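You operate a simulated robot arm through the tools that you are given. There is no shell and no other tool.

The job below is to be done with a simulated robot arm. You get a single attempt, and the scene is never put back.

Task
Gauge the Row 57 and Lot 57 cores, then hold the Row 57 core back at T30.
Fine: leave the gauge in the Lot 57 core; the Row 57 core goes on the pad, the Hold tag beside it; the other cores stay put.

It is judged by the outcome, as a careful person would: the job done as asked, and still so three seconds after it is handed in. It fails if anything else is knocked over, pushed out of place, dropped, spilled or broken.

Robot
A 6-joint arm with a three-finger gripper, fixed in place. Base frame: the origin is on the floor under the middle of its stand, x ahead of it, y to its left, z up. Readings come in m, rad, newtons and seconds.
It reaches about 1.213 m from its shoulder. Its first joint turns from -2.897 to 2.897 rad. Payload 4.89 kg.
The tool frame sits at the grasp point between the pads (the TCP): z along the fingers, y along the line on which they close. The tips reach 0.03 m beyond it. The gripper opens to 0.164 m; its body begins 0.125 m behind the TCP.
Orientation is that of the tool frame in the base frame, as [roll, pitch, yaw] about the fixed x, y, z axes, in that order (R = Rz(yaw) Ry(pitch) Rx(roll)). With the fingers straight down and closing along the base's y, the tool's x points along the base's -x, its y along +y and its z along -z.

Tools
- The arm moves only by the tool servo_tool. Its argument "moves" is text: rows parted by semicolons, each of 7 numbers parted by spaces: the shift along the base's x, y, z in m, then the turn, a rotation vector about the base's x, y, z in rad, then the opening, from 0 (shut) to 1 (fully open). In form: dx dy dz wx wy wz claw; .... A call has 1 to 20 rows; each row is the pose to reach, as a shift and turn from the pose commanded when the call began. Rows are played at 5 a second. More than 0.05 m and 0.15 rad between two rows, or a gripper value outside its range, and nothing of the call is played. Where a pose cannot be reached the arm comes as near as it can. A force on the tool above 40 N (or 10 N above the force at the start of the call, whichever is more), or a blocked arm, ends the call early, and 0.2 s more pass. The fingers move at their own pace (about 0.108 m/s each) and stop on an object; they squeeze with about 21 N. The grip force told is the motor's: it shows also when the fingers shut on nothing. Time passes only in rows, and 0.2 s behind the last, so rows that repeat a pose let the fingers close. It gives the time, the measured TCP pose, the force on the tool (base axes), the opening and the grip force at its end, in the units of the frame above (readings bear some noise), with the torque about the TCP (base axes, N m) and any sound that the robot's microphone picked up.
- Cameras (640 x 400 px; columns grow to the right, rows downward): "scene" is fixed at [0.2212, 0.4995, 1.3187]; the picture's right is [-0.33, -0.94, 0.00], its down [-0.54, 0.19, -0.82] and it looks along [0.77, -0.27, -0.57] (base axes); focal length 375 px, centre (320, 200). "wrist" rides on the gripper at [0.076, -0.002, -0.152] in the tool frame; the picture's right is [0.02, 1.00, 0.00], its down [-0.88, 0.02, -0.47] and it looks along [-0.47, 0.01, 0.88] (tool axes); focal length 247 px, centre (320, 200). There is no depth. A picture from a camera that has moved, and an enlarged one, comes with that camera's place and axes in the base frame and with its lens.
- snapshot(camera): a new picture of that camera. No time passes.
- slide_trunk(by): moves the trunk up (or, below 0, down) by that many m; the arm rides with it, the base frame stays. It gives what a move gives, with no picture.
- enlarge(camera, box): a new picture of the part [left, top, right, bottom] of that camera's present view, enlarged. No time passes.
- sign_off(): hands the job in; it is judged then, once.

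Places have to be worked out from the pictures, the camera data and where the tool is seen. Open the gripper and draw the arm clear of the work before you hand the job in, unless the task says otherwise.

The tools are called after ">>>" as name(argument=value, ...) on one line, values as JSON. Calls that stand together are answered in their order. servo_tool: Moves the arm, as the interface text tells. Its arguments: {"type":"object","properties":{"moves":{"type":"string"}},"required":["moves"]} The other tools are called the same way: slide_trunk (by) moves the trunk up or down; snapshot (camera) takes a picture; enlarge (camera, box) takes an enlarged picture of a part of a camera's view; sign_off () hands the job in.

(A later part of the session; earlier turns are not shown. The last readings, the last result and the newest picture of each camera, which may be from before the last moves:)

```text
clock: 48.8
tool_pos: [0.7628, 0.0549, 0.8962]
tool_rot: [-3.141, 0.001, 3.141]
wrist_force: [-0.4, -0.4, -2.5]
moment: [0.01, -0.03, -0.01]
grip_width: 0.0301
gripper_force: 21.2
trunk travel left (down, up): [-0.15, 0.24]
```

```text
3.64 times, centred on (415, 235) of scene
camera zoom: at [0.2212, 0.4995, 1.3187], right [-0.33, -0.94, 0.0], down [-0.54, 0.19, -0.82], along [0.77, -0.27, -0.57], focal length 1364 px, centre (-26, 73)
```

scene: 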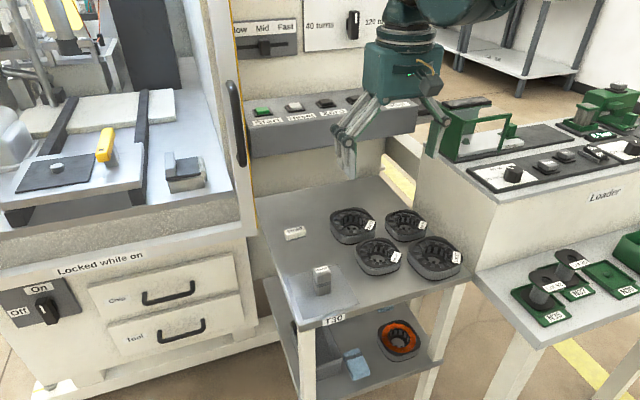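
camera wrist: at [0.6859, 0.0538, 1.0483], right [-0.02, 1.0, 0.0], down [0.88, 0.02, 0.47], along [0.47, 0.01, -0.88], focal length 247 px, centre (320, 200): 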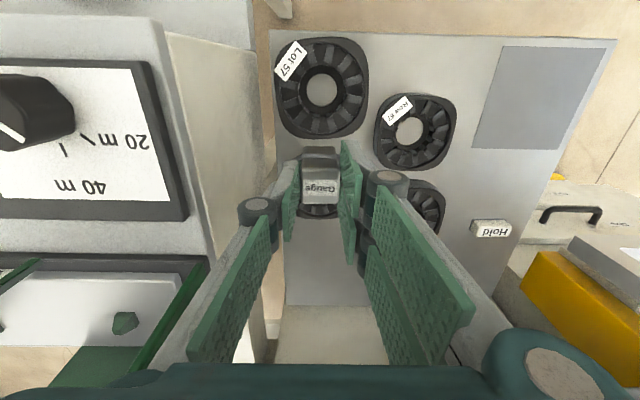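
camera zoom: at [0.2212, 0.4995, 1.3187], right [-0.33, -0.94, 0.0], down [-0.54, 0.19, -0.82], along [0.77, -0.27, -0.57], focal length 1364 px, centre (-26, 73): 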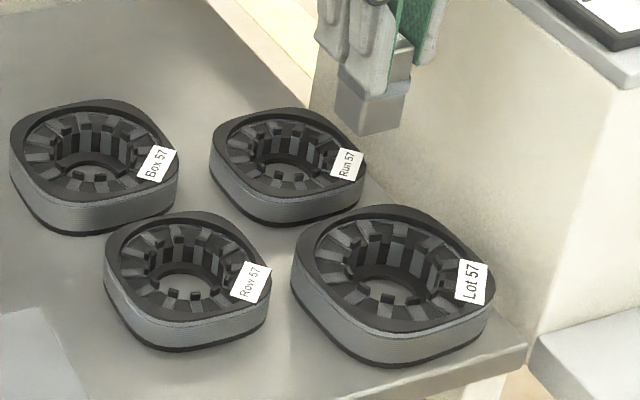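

Lot 57 centre reads (0.709, 0.057), ring ≈48 mm across the tabs, and the Loader top is ≈0.90, below the palm. I move the gauge over Lot 57 and stop ~1 cm above it to compare.

>>> servo_tool(moves="-0.018 0.001 0 0 0 0 0; -0.036 0.002 0 0 0 0 0; -0.054 0.002 0 0 0 0 0; -0.054 0.002 -0.03 0 0 0 0; -0.054 0.002 -0.058 0 0 0 0; -0.054 0.002 -0.058 0 0 0 0; -0.054 0.002 -0.058 0 0 0 0")

>>> enlarge(camera="wrist", box=[270, 105, 370, 170])

>>> enlarge(camera="scene", box=[400, 210, 470, 280])

>>> snapshot(camera="scene")

```text
clock: 50.4
tool_pos: [0.7084, 0.0566, 0.8352]
tool_rot: [-3.141, -0.001, 3.141]
wrist_force: [0.6, 0.1, -2.6]
moment: [0.01, 0.06, 0.01]
grip_width: 0.0299
gripper_force: 20.7
trunk travel left (down, up): [-0.15, 0.24]
```

```text
6.15 times, centred on (320, 138) of wrist
camera zoom: at [0.6314, 0.0553, 0.9876], right [-0.02, 1.0, 0.0], down [0.88, 0.02, 0.47], along [0.47, 0.01, -0.88], focal length 1520 px, centre (320, 585)
```

zoom: 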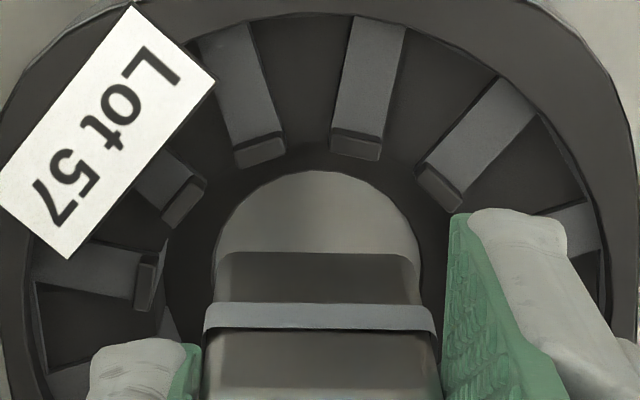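

```text
5.71 times, centred on (435, 245) of scene
camera zoom: at [0.2212, 0.4995, 1.3187], right [-0.33, -0.94, 0.0], down [-0.54, 0.19, -0.82], along [0.77, -0.27, -0.57], focal length 2143 px, centre (-337, -57)
```

zoom: 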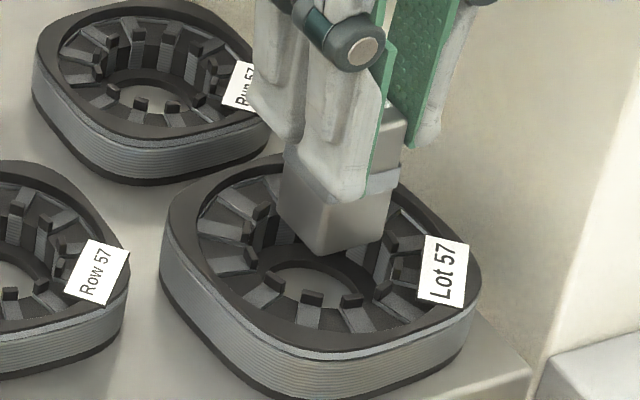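

```text
taken
```

scene: 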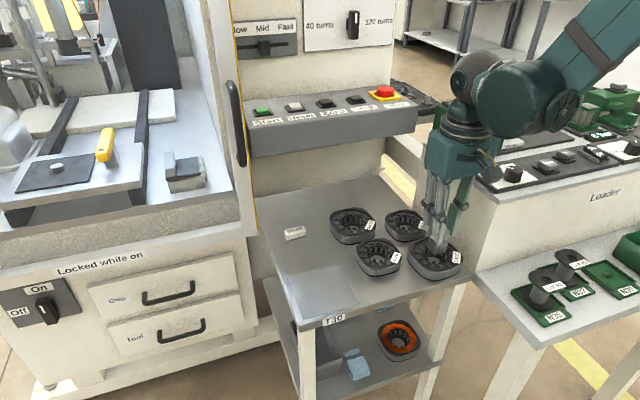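

Lot 57's ring fits a circle of R≈25 mm centred within 1.5 mm of the gauge; there is ~4 mm of room. I lower slowly and watch for contact.

>>> servo_tool(moves="-0.0006 0 -0.004 0 0 0 0; -0.0006 0 -0.008 0 0 0 0; -0.0006 0 -0.011 0 0 0 0; -0.0006 0 -0.014 0 0 0 0; -0.0006 0 -0.017 0 0 0 0; -0.0006 0 -0.02 0 0 0 0; -0.0006 0 -0.02 0 0 0 0")

>>> enlarge(camera="wrist", box=[270, 105, 370, 170])

>>> enlarge(camera="scene", box=[400, 215, 460, 275])

```text
clock: 52.0
tool_pos: [0.7077, 0.0577, 0.8165]
tool_rot: [3.141, 0.0, -3.141]
wrist_force: [-0.6, -13.0, 14.3]
moment: [-0.69, 0.04, -0.04]
grip_width: 0.0301
gripper_force: 20.6
trunk travel left (down, up): [-0.15, 0.24]
```

```text
6.15 times, centred on (320, 138) of wrist
camera zoom: at [0.6316, 0.0561, 0.9695], right [-0.02, 1.0, 0.0], down [0.88, 0.02, 0.47], along [0.47, 0.01, -0.88], focal length 1520 px, centre (320, 585)
```

zoom: 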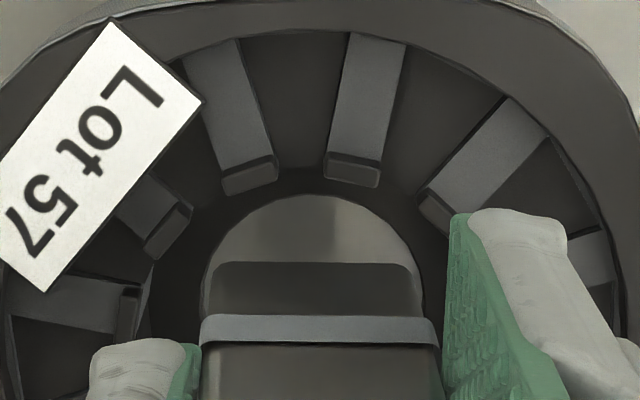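

```text
6.67 times, centred on (430, 245) of scene
camera zoom: at [0.2212, 0.4995, 1.3187], right [-0.33, -0.94, 0.0], down [-0.54, 0.19, -0.82], along [0.77, -0.27, -0.57], focal length 2500 px, centre (-413, -100)
```

zoom: 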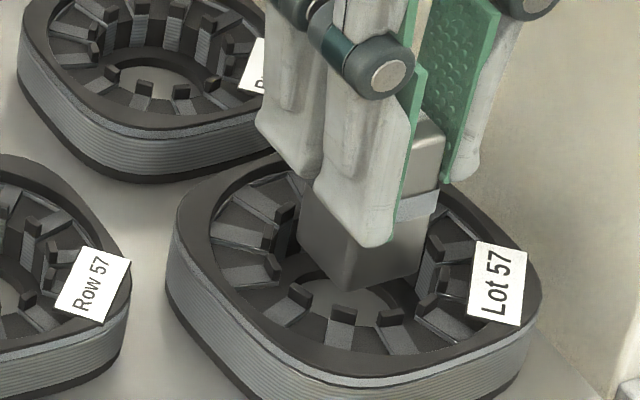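

Contact again at the same plane with a sideways load. The scene view suggests the gauge sits off to one side of the ring, so I lift 8 mm and measure its outline against the ring carefully in the scene picture.

>>> servo_tool(moves="0 0 0.004 0 0 0 0; 0 0 0.01 0 0 0 0; 0 0 0.01 0 0 0 0; 0 0 0.01 0 0 0 0")

>>> enlarge(camera="scene", box=[412, 228, 456, 272])

>>> enlarge(camera="wrist", box=[270, 105, 370, 170])

```text
clock: 53.0
tool_pos: [0.7082, 0.0582, 0.8269]
tool_rot: [-3.14, 0.0, -3.141]
wrist_force: [-0.3, -0.3, -3.1]
moment: [0.03, -0.03, -0.01]
grip_width: 0.0298
gripper_force: 20.6
trunk travel left (down, up): [-0.15, 0.24]
```

```text
9.09 times, centred on (434, 250) of scene
camera zoom: at [0.2212, 0.4995, 1.3187], right [-0.33, -0.94, 0.0], down [-0.54, 0.19, -0.82], along [0.77, -0.27, -0.57], focal length 3409 px, centre (-716, -254)
```

zoom: 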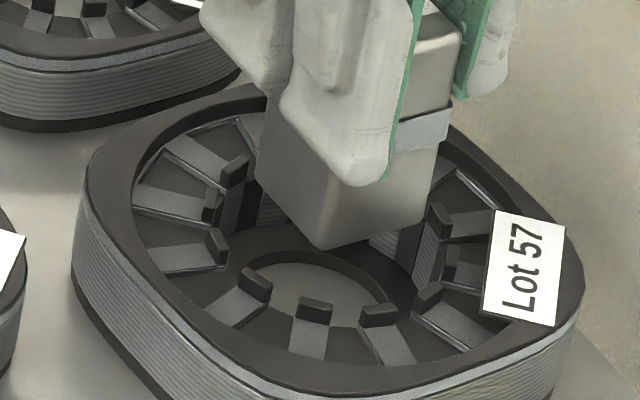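

```text
6.15 times, centred on (320, 138) of wrist
camera zoom: at [0.6319, 0.0565, 0.9793], right [-0.02, 1.0, 0.0], down [0.88, 0.02, 0.47], along [0.47, 0.01, -0.88], focal length 1520 px, centre (320, 585)
```

zoom: 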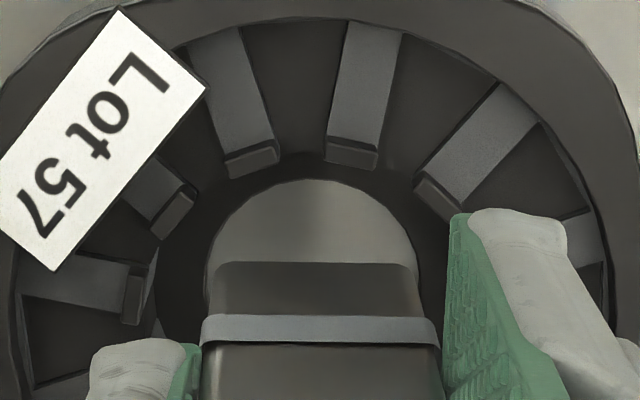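

Both bores reject the upright gauge at the same plane (~27 mm above the table), so I need to know whether the bore is open at all. I tilt the gauge 25° and probe Lot 57's centre gently with its lower edge.

>>> servo_tool(moves="0 0 0.02 0 0 0 0; 0 0 0.034 0 0 0 0; 0.004 0 0.034 0 0.145 0 0; 0.008 0 0.034 0 0.29 0 0; 0.0125 0 0.034 0 0.436 0 0; 0.0125 0 0.034 0 0.436 0 0; 0.0125 0 0.01 0 0.436 0 0; 0.0125 0 -0.004 0 0.436 0 0; 0.0125 0 -0.004 0 0.436 0 0; 0.0125 0 -0.004 0 0.436 0 0")

>>> enlarge(camera="wrist", box=[250, 100, 390, 190])

>>> enlarge(camera="scene", box=[405, 215, 465, 275])

```text
clock: 55.2
tool_pos: [0.7213, 0.0578, 0.8225]
tool_rot: [-3.141, -0.436, 3.141]
wrist_force: [-0.6, -0.5, -2.7]
moment: [0.01, -0.02, -0.01]
grip_width: 0.0298
gripper_force: 20.9
trunk travel left (down, up): [-0.15, 0.24]
```

```text
4.44 times, centred on (320, 145) of wrist
camera zoom: at [0.7153, 0.0565, 0.993], right [-0.02, 1.0, 0.01], down [1.0, 0.02, 0.06], along [0.06, 0.01, -1.0], focal length 1098 px, centre (320, 444)
```

zoom: 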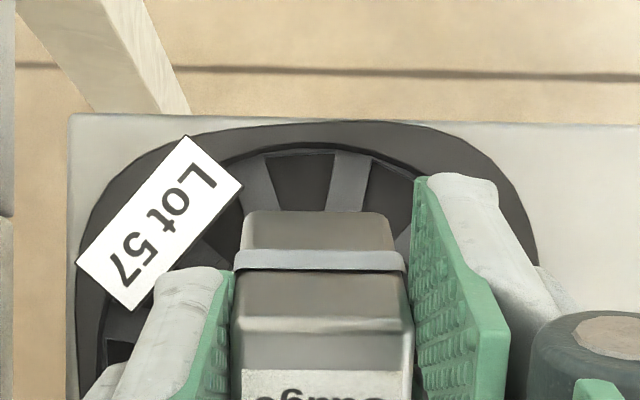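

```text
6.67 times, centred on (435, 245) of scene
camera zoom: at [0.2212, 0.4995, 1.3187], right [-0.33, -0.94, 0.0], down [-0.54, 0.19, -0.82], along [0.77, -0.27, -0.57], focal length 2500 px, centre (-447, -100)
```

zoom: 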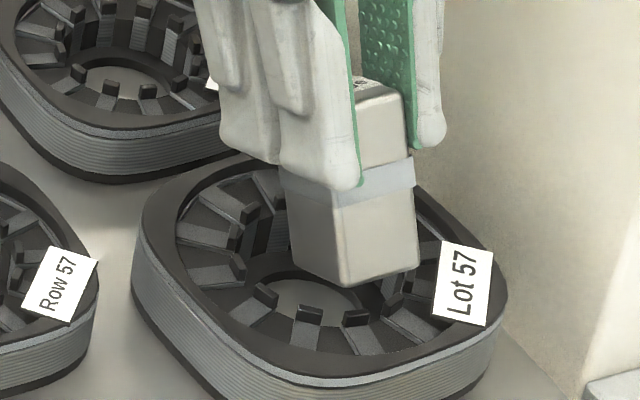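

The edge is ~5 mm above the plane. I lower in 1.5 mm steps past the contact plane and read the force.

>>> servo_tool(moves="0 0 -0.003 0 0 0 0; 0 0 -0.005 0 0 0 0; 0 0 -0.0065 0 0 0 0; 0 0 -0.008 0 0 0 0; 0 0 -0.0095 0 0 0 0; 0 0 -0.0095 0 0 0 0")

>>> enlarge(camera="scene", box=[405, 215, 465, 275])

```text
clock: 56.6
tool_pos: [0.7205, 0.0579, 0.8138]
tool_rot: [3.141, -0.435, 3.14]
wrist_force: [2.7, -4.7, 12.8]
moment: [-0.15, 0.21, 0.06]
grip_width: 0.0298
gripper_force: 20.9
trunk travel left (down, up): [-0.15, 0.24]
```

```text
6.67 times, centred on (435, 245) of scene
camera zoom: at [0.2212, 0.4995, 1.3187], right [-0.33, -0.94, 0.0], down [-0.54, 0.19, -0.82], along [0.77, -0.27, -0.57], focal length 2500 px, centre (-447, -100)
```

zoom: 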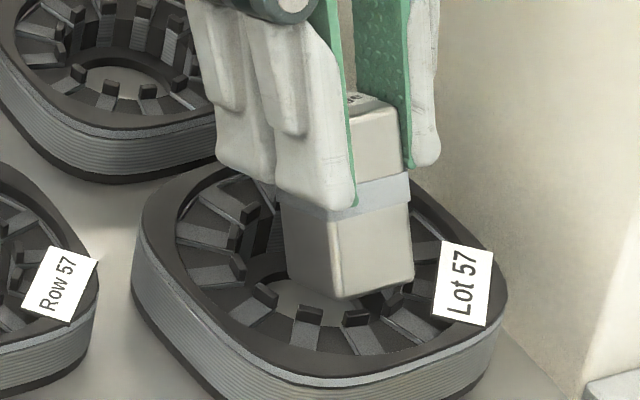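

Even the edge probe at the very centre stops at z≈0.755: physically the core is closed there, so the gauge seats standing over the bore rather than dropping through. I lift, straighten the tool and check the gauge's attitude in the grip.

>>> servo_tool(moves="0 0 0.015 0 0 0 0; 0 0 0.04 0 0 0 0; 0 0 0.06 0 -0.145 0 0; 0 0 0.06 0 -0.29 0 0; 0 0 0.06 0 -0.436 0 0; 0 0 0.06 0 -0.436 0 0; 0 0 0.06 0 -0.436 0 0")

>>> enlarge(camera="wrist", box=[250, 110, 390, 200])

>>> enlarge(camera="scene", box=[340, 180, 480, 290])

```text
clock: 58.2
tool_pos: [0.7216, 0.0576, 0.8727]
tool_rot: [-3.141, 0.001, 3.141]
wrist_force: [-0.2, 0.4, -2.2]
moment: [0.01, -0.06, 0.02]
grip_width: 0.0299
gripper_force: 21.1
trunk travel left (down, up): [-0.15, 0.24]
```

```text
4.44 times, centred on (320, 155) of wrist
camera zoom: at [0.6446, 0.0569, 1.0258], right [-0.02, 1.0, 0.0], down [0.88, 0.02, 0.47], along [0.47, 0.01, -0.88], focal length 1098 px, centre (320, 400)
```

zoom: 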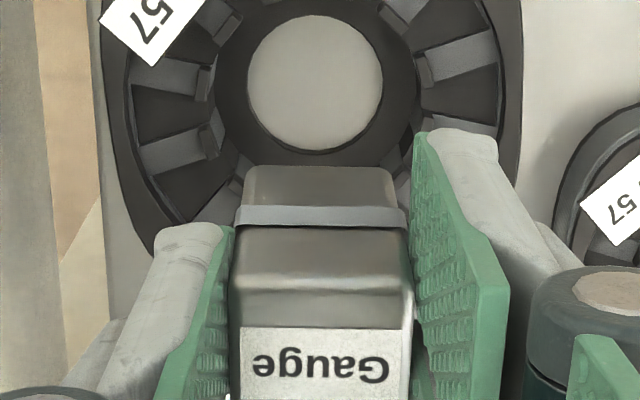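

```text
3.64 times, centred on (410, 235) of scene
camera zoom: at [0.2212, 0.4995, 1.3187], right [-0.33, -0.94, 0.0], down [-0.54, 0.19, -0.82], along [0.77, -0.27, -0.57], focal length 1364 px, centre (-7, 73)
```

zoom: 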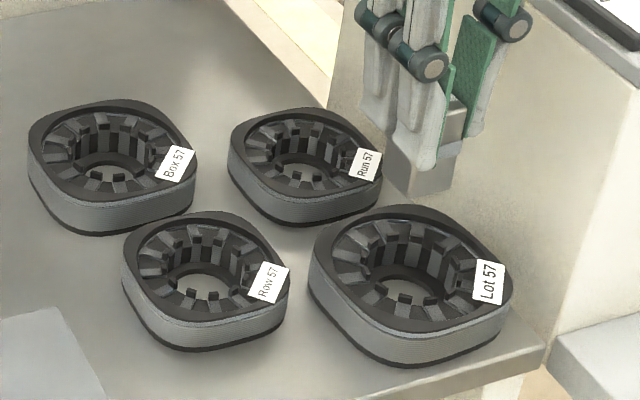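

Cores are all unmoved; the gauge is only slightly tilted in the grip. Now I set it properly on Row 57: go over (0.7565, 0.171), lower to contact, and release.

>>> servo_tool(moves="0.012 0.038 0 0 0 0 0; 0.023 0.076 0 0 0 0 0; 0.035 0.113 0 0 0 0 0; 0.035 0.113 -0.025 0 0 0 0; 0.035 0.113 -0.045 0 0 0 0; 0.035 0.113 -0.052 0 0 0 0; 0.035 0.113 -0.052 0 0 0 0; 0.035 0.113 -0.052 0 0 0 0")

>>> enlarge(camera="wrist", box=[270, 105, 370, 170])

>>> enlarge(camera="scene", box=[350, 215, 410, 275])

```text
clock: 60.0
tool_pos: [0.7559, 0.1727, 0.8215]
tool_rot: [-3.141, -0.001, -3.141]
wrist_force: [0.5, -0.1, -1.8]
moment: [-0.01, 0.02, -0.01]
grip_width: 0.0299
gripper_force: 20.8
trunk travel left (down, up): [-0.15, 0.24]
```

```text
6.15 times, centred on (320, 138) of wrist
camera zoom: at [0.6797, 0.1712, 0.9742], right [-0.02, 1.0, 0.0], down [0.88, 0.02, 0.47], along [0.47, 0.01, -0.88], focal length 1520 px, centre (320, 585)
```

zoom: 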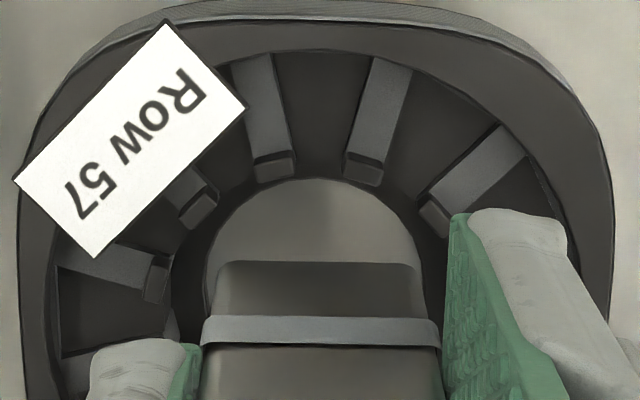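

```text
6.67 times, centred on (380, 245) of scene
camera zoom: at [0.2212, 0.4995, 1.3187], right [-0.33, -0.94, 0.0], down [-0.54, 0.19, -0.82], along [0.77, -0.27, -0.57], focal length 2500 px, centre (-80, -100)
```

zoom: 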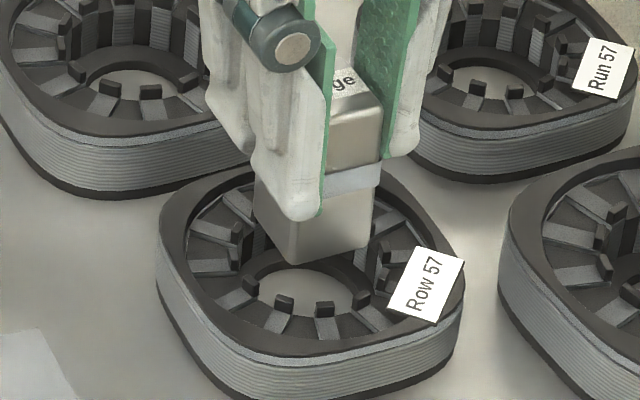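

I correct y by -1.5 mm and lower gently to contact.

>>> servo_tool(moves="0 -0.0015 0 0 0 0 0; 0 -0.0015 -0.003 0 0 0 0; 0 -0.0015 -0.0055 0 0 0 0; 0 -0.0015 -0.0075 0 0 0 0; 0 -0.0015 -0.009 0 0 0 0; 0 -0.0015 -0.009 0 0 0 0")

```text
clock: 61.4
tool_pos: [0.755, 0.17, 0.8136]
tool_rot: [-3.141, -0.001, -3.141]
wrist_force: [-0.6, 4.7, 13.2]
moment: [0.12, -0.13, 0.06]
grip_width: 0.0299
gripper_force: 21.3
trunk travel left (down, up): [-0.15, 0.24]
```

Contact made. I release in two stages and let the gauge stand on Row 57, then look.

>>> servo_tool(moves="0 0 0.0008 0 0 0 0.1; 0 0 0.0008 0 0 0 0.2; 0 0 0.0008 0 0 0 0.23; 0 0 0.0008 0 0 0 0.23; 0 0 0.0008 0 0 0 0.23")

>>> enlarge(camera="wrist", box=[250, 105, 390, 195])

>>> enlarge(camera="scene", box=[345, 205, 415, 275])

```text
clock: 62.6
tool_pos: [0.7557, 0.1709, 0.8125]
tool_rot: [3.141, 0.0, -3.14]
wrist_force: [-0.5, 0.7, -0.3]
moment: [0.0, -0.01, 0.02]
grip_width: 0.0379
gripper_force: 0.4
trunk travel left (down, up): [-0.15, 0.24]
```

```text
4.44 times, centred on (320, 150) of wrist
camera zoom: at [0.6793, 0.1683, 0.9652], right [-0.02, 1.0, 0.0], down [0.88, 0.02, 0.47], along [0.47, 0.01, -0.88], focal length 1098 px, centre (320, 422)
```

zoom: 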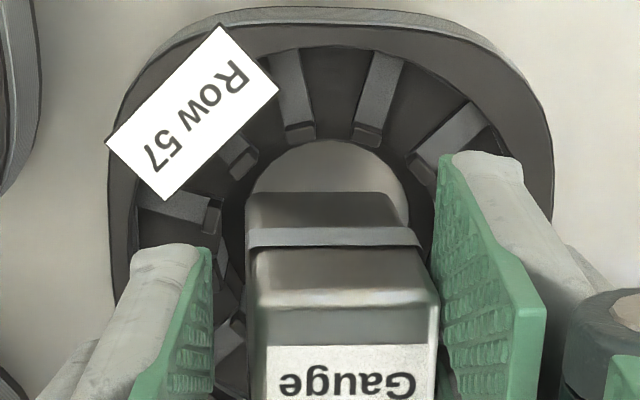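

```text
5.71 times, centred on (380, 240) of scene
camera zoom: at [0.2212, 0.4995, 1.3187], right [-0.33, -0.94, 0.0], down [-0.54, 0.19, -0.82], along [0.77, -0.27, -0.57], focal length 2143 px, centre (-23, -29)
```

zoom: 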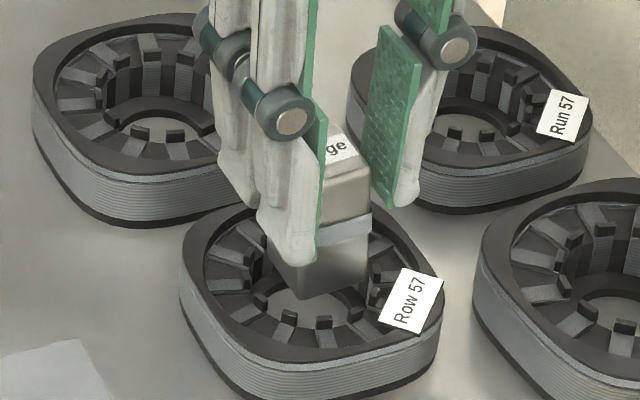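

The gauge now leans a little toward +y, meaning its support is uneven. I zoom to understand what carries it.

>>> enlarge(camera="scene", box=[360, 225, 400, 265])

>>> enlarge(camera="wrist", box=[285, 125, 365, 180])

>>> snapshot(camera="wrist")

```text
10.00 times, centred on (380, 245) of scene
camera zoom: at [0.2212, 0.4995, 1.3187], right [-0.33, -0.94, 0.0], down [-0.54, 0.19, -0.82], along [0.77, -0.27, -0.57], focal length 3750 px, centre (-280, -250)
```

zoom: 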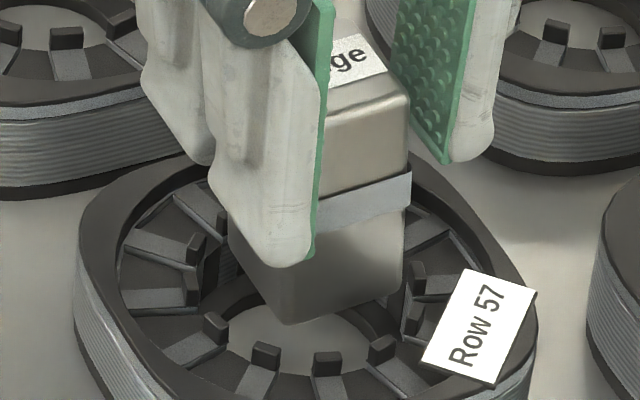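

```text
7.27 times, centred on (325, 152) of wrist
camera zoom: at [0.6793, 0.1683, 0.9652], right [-0.02, 1.0, 0.0], down [0.88, 0.02, 0.47], along [0.47, 0.01, -0.88], focal length 1796 px, centre (284, 546)
```

zoom: 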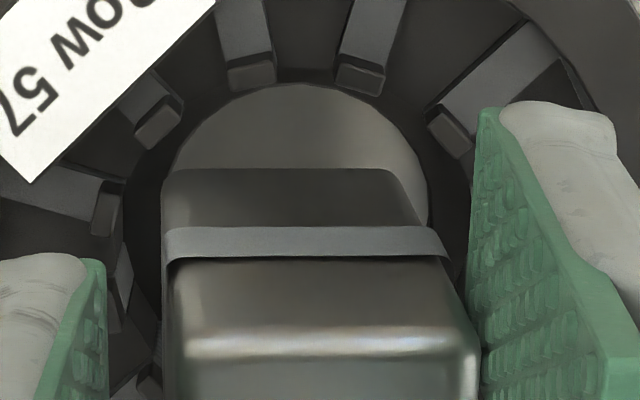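

```text
taken
camera wrist: at [0.6793, 0.1683, 0.9652], right [-0.02, 1.0, 0.0], down [0.88, 0.02, 0.47], along [0.47, 0.01, -0.88], focal length 247 px, centre (320, 200)
```

wrist: 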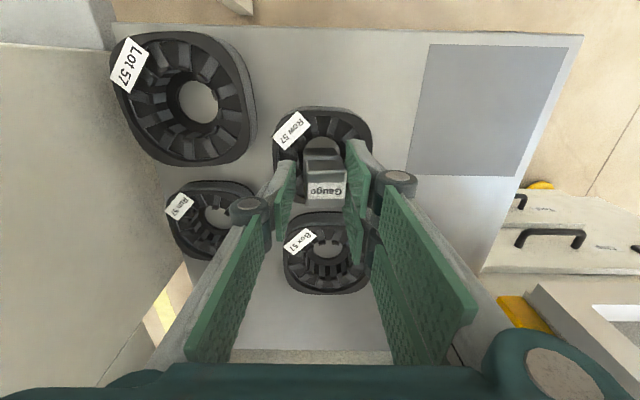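

The lean shows the gauge is caught only on the -y/+x side, so there is an opening after all. I bring the fingers in to a loose 31 mm guide to hold it upright but free, and step the hand in +y and -x so it can drop.

>>> servo_tool(moves="0 0 0 0 0 0 0.2; 0 0 0 0 0 0 0.19; 0 0 0 0 0 0 0.19; 0 0.0007 0 0 0 0 0.19; 0 0.0014 0 0 0 0 0.19; 0 0.002 0 0 0 0 0.19; 0 0.002 0 0 0 0 0.19")

>>> enlarge(camera="wrist", box=[250, 105, 390, 195])

>>> enlarge(camera="scene", box=[360, 225, 400, 265])

```text
clock: 64.2
tool_pos: [0.7552, 0.1717, 0.813]
tool_rot: [3.141, -0.001, -3.141]
wrist_force: [-0.2, -0.2, -0.4]
moment: [-0.05, -0.05, -0.03]
grip_width: 0.0313
gripper_force: 0.2
trunk travel left (down, up): [-0.15, 0.24]
```

```text
4.44 times, centred on (320, 150) of wrist
camera zoom: at [0.6797, 0.1698, 0.965], right [-0.02, 1.0, 0.0], down [0.88, 0.02, 0.47], along [0.47, 0.01, -0.88], focal length 1098 px, centre (320, 422)
```

zoom: 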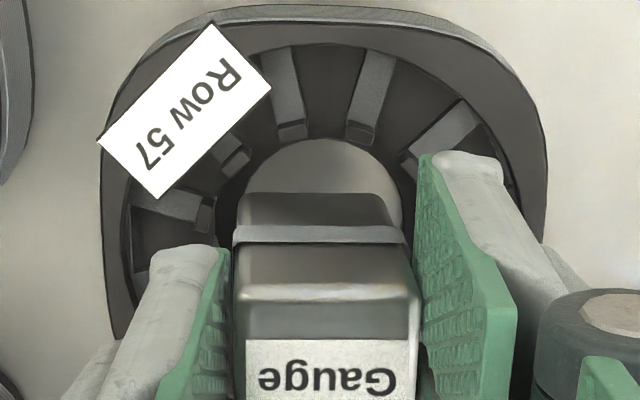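

```text
10.00 times, centred on (380, 245) of scene
camera zoom: at [0.2212, 0.4995, 1.3187], right [-0.33, -0.94, 0.0], down [-0.54, 0.19, -0.82], along [0.77, -0.27, -0.57], focal length 3750 px, centre (-280, -250)
```

zoom: 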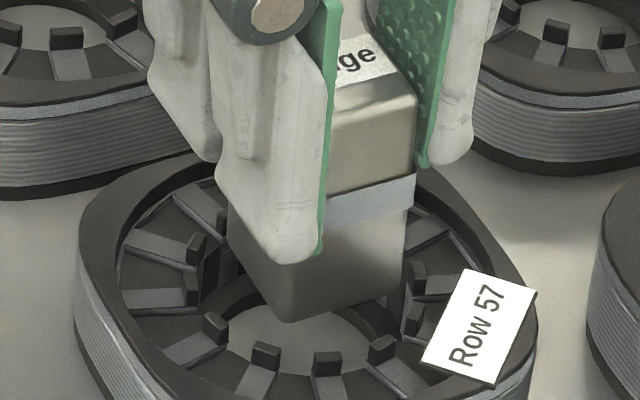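

Still standing at the tab plane. For a decisive check I do the same tilted-edge probe at Row 57's centre, where a real opening would let the edge pass the plane.

>>> servo_tool(moves="0 0 0 0 0 0 0.1; 0 0 0 0 0 0 0; 0 0 0 0 0 0 0; 0 0 0.02 0 0 0 0; 0 0 0.04 0 0 0 0; 0.005 0 0.05 0 0.145 0 0; 0.01 0 0.05 0 0.29 0 0; 0.014 0 0.05 0 0.436 0 0; 0.014 0 0.03 0 0.436 0 0; 0.014 0 0.008 0 0.436 0 0; 0.014 0 0.008 0 0.436 0 0; 0.014 0 0.008 0 0.436 0 0")

>>> enlarge(camera="scene", box=[350, 215, 410, 275])

>>> enlarge(camera="wrist", box=[250, 105, 390, 195])

```text
clock: 66.8
tool_pos: [0.7707, 0.1721, 0.8197]
tool_rot: [-3.141, -0.435, 3.141]
wrist_force: [0.3, 0.2, -2.7]
moment: [0.0, 0.0, -0.01]
grip_width: 0.0299
gripper_force: 21.5
trunk travel left (down, up): [-0.15, 0.24]
```

```text
6.67 times, centred on (380, 245) of scene
camera zoom: at [0.2212, 0.4995, 1.3187], right [-0.33, -0.94, 0.0], down [-0.54, 0.19, -0.82], along [0.77, -0.27, -0.57], focal length 2500 px, centre (-80, -100)
```

zoom: 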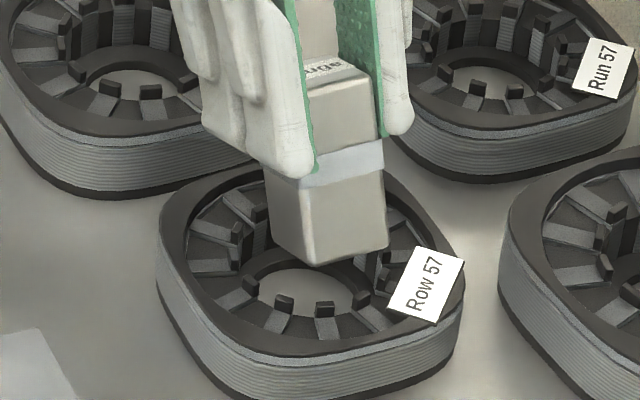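

```text
4.44 times, centred on (320, 150) of wrist
camera zoom: at [0.766, 0.1705, 0.99], right [-0.02, 1.0, 0.01], down [1.0, 0.02, 0.06], along [0.06, 0.01, -1.0], focal length 1098 px, centre (320, 422)
```

zoom: 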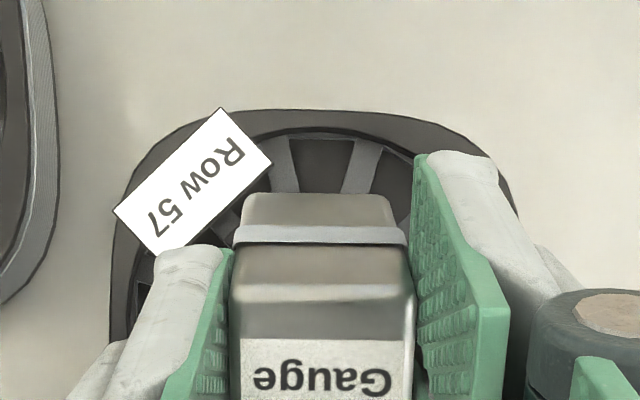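

I lower the tilted edge over Row 57's centre past the plane in small steps.

>>> servo_tool(moves="0 0 -0.002 0 0 0 0; 0 0 -0.004 0 0 0 0; 0 0 -0.006 0 0 0 0; 0 0 -0.008 0 0 0 0; 0 0 -0.01 0 0 0 0; 0 0 -0.01 0 0 0 0")

>>> enlarge(camera="scene", box=[355, 220, 405, 270])

```text
clock: 68.2
tool_pos: [0.7705, 0.1701, 0.8115]
tool_rot: [-3.14, -0.439, 3.141]
wrist_force: [0.1, -0.7, -2.2]
moment: [-0.02, -0.06, 0.0]
grip_width: 0.0297
gripper_force: 21.6
trunk travel left (down, up): [-0.15, 0.24]
```

```text
8.00 times, centred on (380, 245) of scene
camera zoom: at [0.2212, 0.4995, 1.3187], right [-0.33, -0.94, 0.0], down [-0.54, 0.19, -0.82], along [0.77, -0.27, -0.57], focal length 3000 px, centre (-160, -160)
```

zoom: 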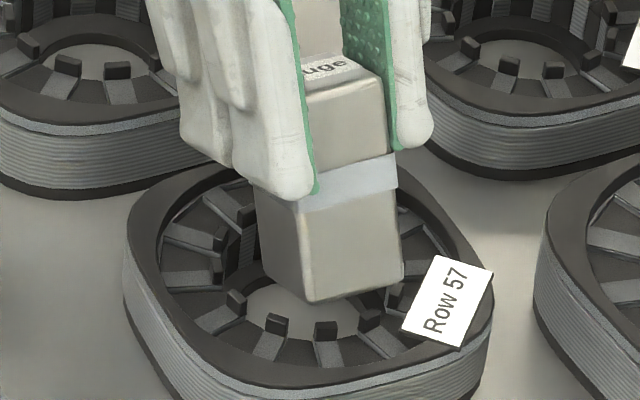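

No contact at 0.7525, already below the earlier plane. I keep going down gently.

>>> servo_tool(moves="0 0 -0.002 0 0 0 0; 0 0 -0.004 0 0 0 0; 0 0 -0.006 0 0 0 0; 0 0 -0.006 0 0 0 0")

>>> enlarge(camera="scene", box=[355, 220, 405, 270])

```text
clock: 69.2
tool_pos: [0.7686, 0.1713, 0.8049]
tool_rot: [-3.14, -0.436, -3.141]
wrist_force: [1.3, 2.3, 12.8]
moment: [0.05, 0.29, -0.01]
grip_width: 0.0297
gripper_force: 20.3
trunk travel left (down, up): [-0.15, 0.24]
```

```text
8.00 times, centred on (380, 245) of scene
camera zoom: at [0.2212, 0.4995, 1.3187], right [-0.33, -0.94, 0.0], down [-0.54, 0.19, -0.82], along [0.77, -0.27, -0.57], focal length 3000 px, centre (-160, -160)
```

zoom: 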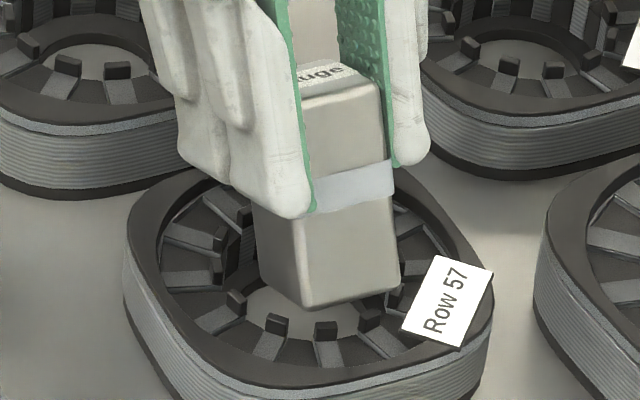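

The edge went ~8 mm below the plane before touching behind it, so the bore is genuinely open and only needs tight centring; the sideways forces tell me which way. I lift, straighten, and go back to the pad to re-seat the gauge upright.

>>> servo_tool(moves="0 0 0.02 0 0 0 0; 0 0 0.045 0 0 0 0; 0 0 0.06 0 -0.145 0 0; 0 0 0.06 0 -0.29 0 0; 0 0 0.06 0 -0.436 0 0; -0.013 0.037 0.06 0 -0.436 0 0; -0.026 0.074 0.06 0 -0.436 0 0; -0.039 0.111 0.06 0 -0.436 0 0; -0.053 0.148 0.06 0 -0.436 0 0; -0.053 0.148 0.03 0 -0.436 0 0; -0.053 0.148 0.0 0 -0.436 0 0; -0.053 0.148 -0.012 0 -0.436 0 0; -0.053 0.148 -0.012 0 -0.436 0 0")

>>> enlarge(camera="scene", box=[285, 230, 365, 310])

```text
clock: 72.0
tool_pos: [0.7178, 0.3189, 0.791]
tool_rot: [3.141, 0.001, -3.14]
wrist_force: [0.2, 0.4, -2.4]
moment: [-0.04, 0.02, 0.01]
grip_width: 0.0302
gripper_force: 21.2
trunk travel left (down, up): [-0.15, 0.24]
```

```text
5.00 times, centred on (325, 270) of scene
camera zoom: at [0.2212, 0.4995, 1.3187], right [-0.33, -0.94, 0.0], down [-0.54, 0.19, -0.82], along [0.77, -0.27, -0.57], focal length 1875 px, centre (295, -150)
```

zoom: 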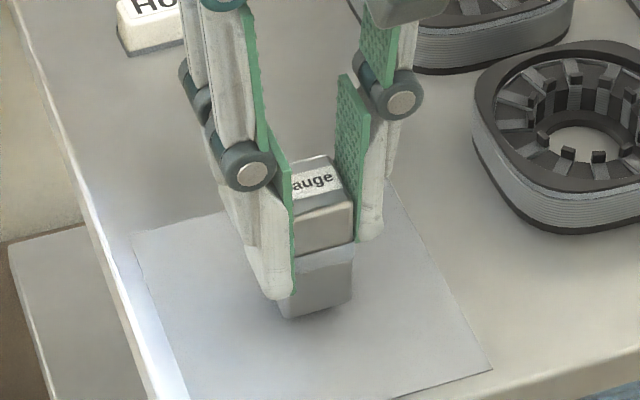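

I lower onto the pad until contact.

>>> servo_tool(moves="0 0 -0.003 0 0 0 0; 0 0 -0.005 0 0 0 0; 0 0 -0.007 0 0 0 0; 0 0 -0.007 0 0 0 0")

```text
clock: 73.0
tool_pos: [0.7185, 0.3189, 0.7852]
tool_rot: [-3.139, -0.002, -3.14]
wrist_force: [0.3, -0.6, -2.5]
moment: [0.03, -0.01, 0.0]
grip_width: 0.0297
gripper_force: 20.8
trunk travel left (down, up): [-0.15, 0.24]
```

No touch yet; a little further.

>>> servo_tool(moves="0 0 -0.0015 0 0 0 0; 0 0 -0.003 0 0 0 0; 0 0 -0.0045 0 0 0 0; 0 0 -0.0045 0 0 0 0")

```text
clock: 74.0
tool_pos: [0.717, 0.3187, 0.7815]
tool_rot: [3.141, 0.0, -3.141]
wrist_force: [2.0, -3.3, 13.7]
moment: [-0.11, 0.01, 0.01]
grip_width: 0.03
gripper_force: 21.0
trunk travel left (down, up): [-0.15, 0.24]
```

Contact. I release, rise to ≈0.790 and check the gauge's position under the fingers.

>>> servo_tool(moves="0 0 0.001 0 0 0 0.1; 0 0 0.001 0 0 0 0.3; 0 0 0.001 0 0 0 0.45; 0 0 0.001 0 0 0 0.45; 0 0 0.006 0 0 0 0.45; 0 0 0.0095 0 0 0 0.45; 0 0 0.0095 0 0 0 0.45")

>>> enlarge(camera="wrist", box=[250, 120, 390, 210])

>>> enlarge(camera="scene", box=[285, 230, 365, 310])

```text
clock: 75.6
tool_pos: [0.7169, 0.317, 0.7907]
tool_rot: [3.14, -0.001, 3.14]
wrist_force: [0.4, 0.8, 0.4]
moment: [0.0, 0.0, -0.01]
grip_width: 0.0738
gripper_force: 0.1
trunk travel left (down, up): [-0.15, 0.24]
```

```text
4.44 times, centred on (320, 165) of wrist
camera zoom: at [0.6408, 0.3173, 0.9429], right [-0.02, 1.0, 0.0], down [0.88, 0.02, 0.47], along [0.47, 0.01, -0.88], focal length 1098 px, centre (320, 356)
```

zoom: 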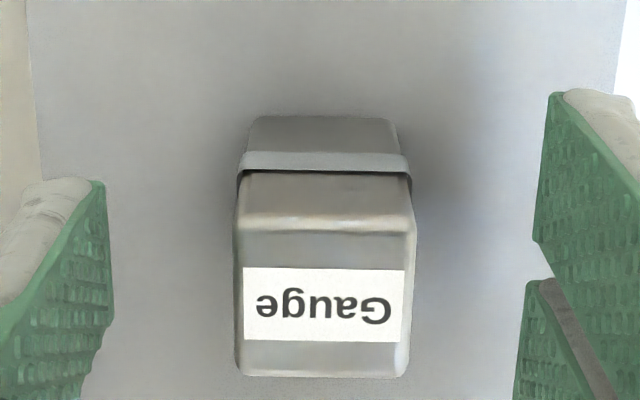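

```text
5.00 times, centred on (325, 270) of scene
camera zoom: at [0.2212, 0.4995, 1.3187], right [-0.33, -0.94, 0.0], down [-0.54, 0.19, -0.82], along [0.77, -0.27, -0.57], focal length 1875 px, centre (295, -150)
```

zoom: 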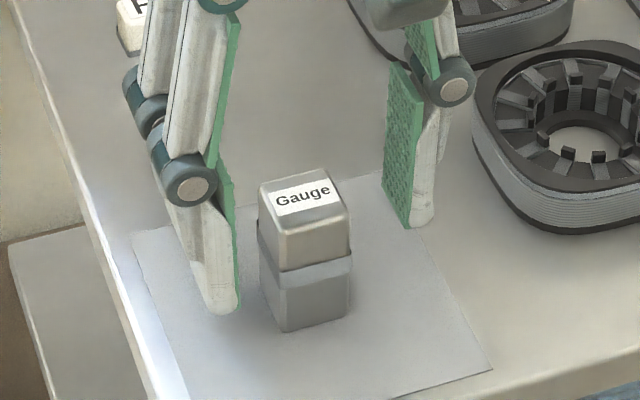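

The gauge stands upright and centred under the grasp point. I regrip (tips ~24 mm down), lift, and carry it over Row 57 at x≈0.758, y≈0.1705, stopping just above.

>>> servo_tool(moves="0 0 0 0 0 0 0.25; 0 0 0 0 0 0 0.05; 0 0 0 0 0 0 0; 0 0 0 0 0 0 0; 0 0 0.02 0 0 0 0; 0 0 0.045 0 0 0 0; 0 0 0.07 0 0 0 0; 0.01 -0.037 0.07 0 0 0 0; 0.02 -0.074 0.07 0 0 0 0; 0.03 -0.111 0.07 0 0 0 0; 0.0405 -0.1475 0.07 0 0 0 0; 0.0405 -0.1475 0.05 0 0 0 0; 0.0405 -0.1475 0.033 0 0 0 0; 0.0405 -0.1475 0.033 0 0 0 0; 0.0405 -0.1475 0.033 0 0 0 0")

>>> enlarge(camera="wrist", box=[280, 115, 360, 165])

>>> enlarge(camera="scene", box=[358, 226, 398, 266])

```text
clock: 78.8
tool_pos: [0.7574, 0.1716, 0.8239]
tool_rot: [3.141, -0.001, 3.142]
wrist_force: [0.4, -0.7, -3.2]
moment: [0.0, 0.02, 0.01]
grip_width: 0.0298
gripper_force: 20.6
trunk travel left (down, up): [-0.15, 0.24]
```

```text
8.00 times, centred on (320, 140) of wrist
camera zoom: at [0.6809, 0.1702, 0.9763], right [-0.02, 1.0, 0.0], down [0.88, 0.02, 0.47], along [0.47, 0.01, -0.88], focal length 1976 px, centre (320, 680)
```

zoom: 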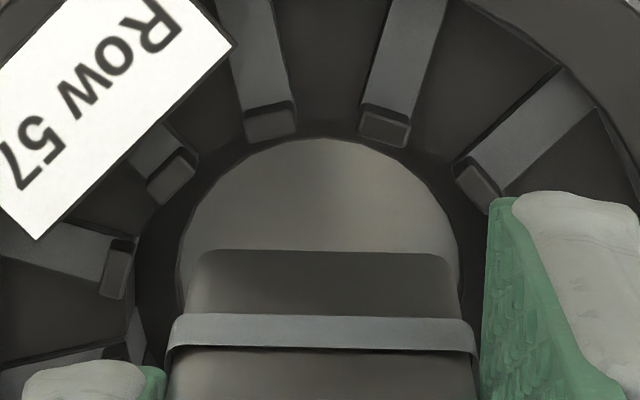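

```text
10.00 times, centred on (378, 246) of scene
camera zoom: at [0.2212, 0.4995, 1.3187], right [-0.33, -0.94, 0.0], down [-0.54, 0.19, -0.82], along [0.77, -0.27, -0.57], focal length 3750 px, centre (-260, -260)
```

zoom: 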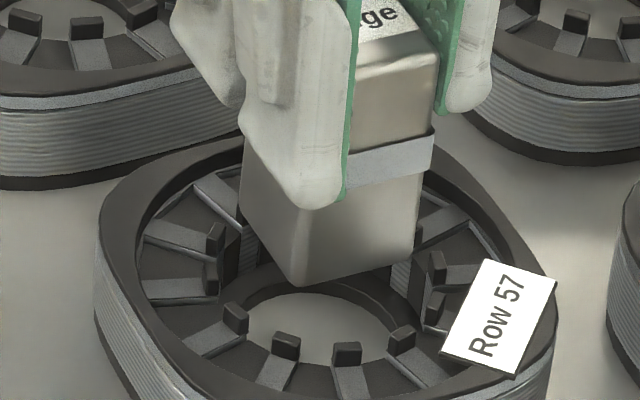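

Scene and wrist cameras agree within ~1 mm that the gauge is now centred on Row 57. I descend very gently to just past the plane and read the force.

>>> servo_tool(moves="0 0 -0.003 0 0 0 0; 0 0 -0.005 0 0 0 0; 0 0 -0.006 0 0 0 0; 0 0 -0.007 0 0 0 0; 0 0 -0.008 0 0 0 0; 0 0 -0.008 0 0 0 0")

```text
clock: 80.2
tool_pos: [0.7565, 0.1715, 0.8162]
tool_rot: [-3.141, 0.0, -3.14]
wrist_force: [1.1, 0.7, 12.6]
moment: [0.04, -0.31, -0.01]
grip_width: 0.0297
gripper_force: 21.8
trunk travel left (down, up): [-0.15, 0.24]
```

The pressure point is now cleanly on the +x edge (y balanced), so it needs to go -x. I lift 2 mm, shift -1.2 mm and lower again.

>>> servo_tool(moves="0 0 0.003 0 0 0 0; -0.0012 0 0.003 0 0 0 0; -0.0012 0 0.003 0 0 0 0; -0.0012 0 0.001 0 0 0 0; -0.0012 0 -0.0005 0 0 0 0; -0.0012 0 -0.0015 0 0 0 0; -0.0012 0 -0.0015 0 0 0 0")

```text
clock: 81.8
tool_pos: [0.757, 0.1711, 0.8137]
tool_rot: [3.141, 0.001, 3.142]
wrist_force: [-4.5, -4.1, 13.8]
moment: [-0.12, 0.14, -0.03]
grip_width: 0.0299
gripper_force: 21.5
trunk travel left (down, up): [-0.15, 0.24]
```

Now pushed toward (-x, -y). I lift 3 mm, shift a further -1.2 mm in x and -0.8 mm in y, and try again.

>>> servo_tool(moves="0 0 0.003 0 0 0 0; -0.0012 -0.0008 0.004 0 0 0 0; -0.0012 -0.0008 0.004 0 0 0 0; -0.0012 -0.0008 0.002 0 0 0 0; -0.0012 -0.0008 0.0005 0 0 0 0; -0.0012 -0.0008 -0.0005 0 0 0 0; -0.0012 -0.0008 -0.0005 0 0 0 0")

>>> enlarge(camera="wrist", box=[280, 115, 360, 165])

>>> enlarge(camera="scene", box=[358, 226, 398, 266])

```text
clock: 83.4
tool_pos: [0.7559, 0.1704, 0.8131]
tool_rot: [-3.141, -0.001, -3.142]
wrist_force: [-3.0, 3.9, 6.7]
moment: [0.18, 0.09, 0.03]
grip_width: 0.0297
gripper_force: 21.4
trunk travel left (down, up): [-0.15, 0.24]
```

```text
8.00 times, centred on (320, 140) of wrist
camera zoom: at [0.6793, 0.1697, 0.9664], right [-0.02, 1.0, 0.0], down [0.88, 0.02, 0.47], along [0.47, 0.01, -0.88], focal length 1976 px, centre (320, 680)
```

zoom: 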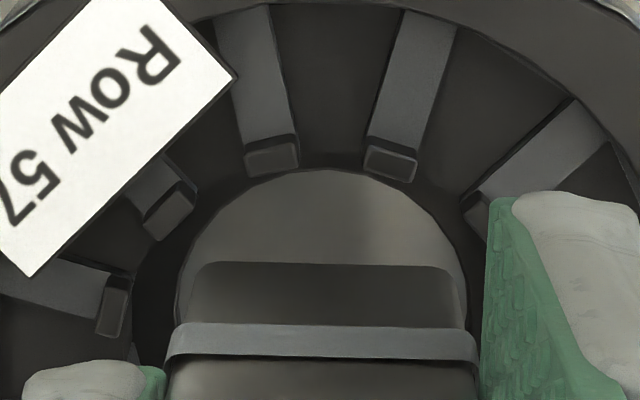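

```text
10.00 times, centred on (378, 246) of scene
camera zoom: at [0.2212, 0.4995, 1.3187], right [-0.33, -0.94, 0.0], down [-0.54, 0.19, -0.82], along [0.77, -0.27, -0.57], focal length 3750 px, centre (-260, -260)
```

zoom: 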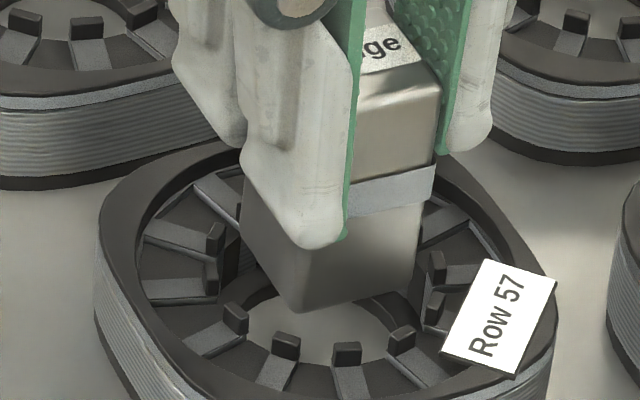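

Force is down to 9 N, pushing (-x, +y). I continue the small corrections: -0.8 mm in x, +0.4 mm in y.

>>> servo_tool(moves="0 0 0.003 0 0 0 0; -0.0008 0.0004 0.003 0 0 0 0; -0.0008 0.0004 0.003 0 0 0 0; -0.0008 0.0004 0.001 0 0 0 0; -0.0008 0.0004 -0.0005 0 0 0 0; -0.0008 0.0004 -0.002 0 0 0 0; -0.0008 0.0004 -0.002 0 0 0 0")

```text
clock: 85.0
tool_pos: [0.7553, 0.1717, 0.8118]
tool_rot: [-3.141, -0.001, -3.141]
wrist_force: [3.7, 1.6, 12.5]
moment: [0.04, -0.13, 0.0]
grip_width: 0.0296
gripper_force: 20.8
trunk travel left (down, up): [-0.15, 0.24]
```

At yaw 0 it is squeezed from both sides: the square's corners meet tabs. I lift, turn 15° so the corners fall between the tabs, and try at this better-known centre (0.7556, 0.171).

>>> servo_tool(moves="0 0 0.004 0 0 0 0; 0.0004 -0.0003 0.008 0 0 0 0; 0.0004 -0.0003 0.008 0 0 0.13 0; 0.0004 -0.0003 0.008 0 0 0.262 0; 0.0004 -0.0003 0.008 0 0 0.262 0; 0.0004 -0.0003 0.004 0 0 0.262 0; 0.0004 -0.0003 0.001 0 0 0.262 0; 0.0004 -0.0003 -0.001 0 0 0.262 0; 0.0004 -0.0003 -0.001 0 0 0.262 0")

```text
clock: 87.0
tool_pos: [0.7544, 0.1716, 0.8104]
tool_rot: [3.141, 0.001, -2.88]
wrist_force: [2.7, -4.6, 13.8]
moment: [-0.16, -0.05, 0.02]
grip_width: 0.0298
gripper_force: 21.1
trunk travel left (down, up): [-0.15, 0.24]
```

Pushed toward (+x, -y). I lift 3 mm, shift +0.8 mm x and -0.8 mm y, and retry.

>>> servo_tool(moves="0 0 0.003 0 0 0 0; 0.0008 -0.0008 0.003 0 0 0 0; 0.0008 -0.0008 0.003 0 0 0 0; 0.0008 -0.0008 0.001 0 0 0 0; 0.0008 -0.0008 0 0 0 0 0; 0.0008 -0.0008 -0.001 0 0 0 0; 0.0008 -0.0008 -0.001 0 0 0 0")

>>> enlarge(camera="wrist", box=[280, 115, 360, 165])

>>> enlarge(camera="scene", box=[358, 226, 398, 266])

```text
clock: 88.6
tool_pos: [0.7549, 0.1706, 0.8109]
tool_rot: [-3.141, 0.001, -2.879]
wrist_force: [-7.8, 5.3, 12.6]
moment: [0.19, 0.15, 0.06]
grip_width: 0.0299
gripper_force: 20.9
trunk travel left (down, up): [-0.15, 0.24]
```

```text
8.00 times, centred on (320, 140) of wrist
camera zoom: at [0.682, 0.1491, 0.9629], right [-0.28, 0.96, 0.0], down [0.85, 0.25, 0.47], along [0.45, 0.13, -0.88], focal length 1976 px, centre (320, 680)
```

zoom: 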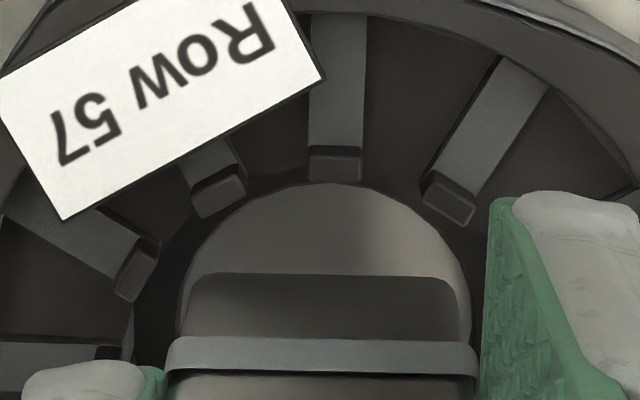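

```text
10.00 times, centred on (378, 246) of scene
camera zoom: at [0.2212, 0.4995, 1.3187], right [-0.33, -0.94, 0.0], down [-0.54, 0.19, -0.82], along [0.77, -0.27, -0.57], focal length 3750 px, centre (-260, -260)
```

zoom: 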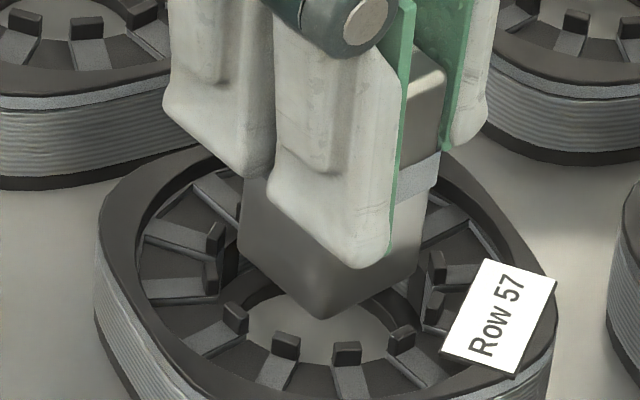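

The force flips sign within 0.8 mm, so Row 57 grips the gauge very closely. Lot 57 is larger and the gauge had actually entered it ~4 mm before side contact, so I will learn the true fit there first; I return to the pad to re-seat the gauge for a fresh grip.

>>> servo_tool(moves="0 0 0.015 0 0 0 0; 0 0 0.035 0 0 0 0; 0 0 0.055 0 0 0 0; -0.01 0.037 0.055 0 0 -0.13 0; -0.02 0.074 0.055 0 0 -0.262 0; -0.03 0.111 0.055 0 0 -0.262 0; -0.0385 0.148 0.055 0 0 -0.262 0; -0.0385 0.148 0.03 0 0 -0.262 0; -0.0385 0.148 0.0 0 0 -0.262 0; -0.0385 0.148 -0.02 0 0 -0.262 0; -0.0385 0.148 -0.024 0 0 -0.262 0; -0.0385 0.148 -0.024 0 0 -0.262 0")

>>> enlarge(camera="scene", box=[285, 230, 365, 310])

```text
clock: 91.2
tool_pos: [0.7165, 0.317, 0.7877]
tool_rot: [3.141, 0.001, -3.141]
wrist_force: [0.9, -0.7, -2.1]
moment: [0.02, 0.02, 0.03]
grip_width: 0.0296
gripper_force: 21.1
trunk travel left (down, up): [-0.15, 0.24]
```

```text
5.00 times, centred on (325, 270) of scene
camera zoom: at [0.2212, 0.4995, 1.3187], right [-0.33, -0.94, 0.0], down [-0.54, 0.19, -0.82], along [0.77, -0.27, -0.57], focal length 1875 px, centre (295, -150)
```

zoom: 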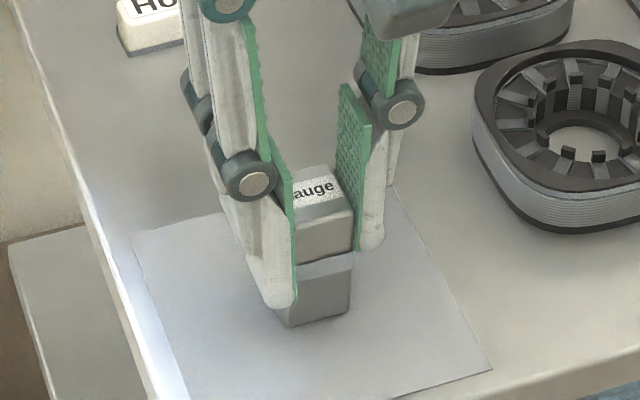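

I lower to the pad.

>>> servo_tool(moves="0 0 -0.003 0 0 0 0; 0 0 -0.0045 0 0 0 0; 0 0 -0.006 0 0 0 0; 0 0 -0.006 0 0 0 0")

```text
clock: 92.2
tool_pos: [0.717, 0.3176, 0.7799]
tool_rot: [-3.14, 0.0, 3.141]
wrist_force: [0.5, 1.0, 13.1]
moment: [0.0, 0.12, -0.02]
grip_width: 0.0299
gripper_force: 21.1
trunk travel left (down, up): [-0.15, 0.24]
```

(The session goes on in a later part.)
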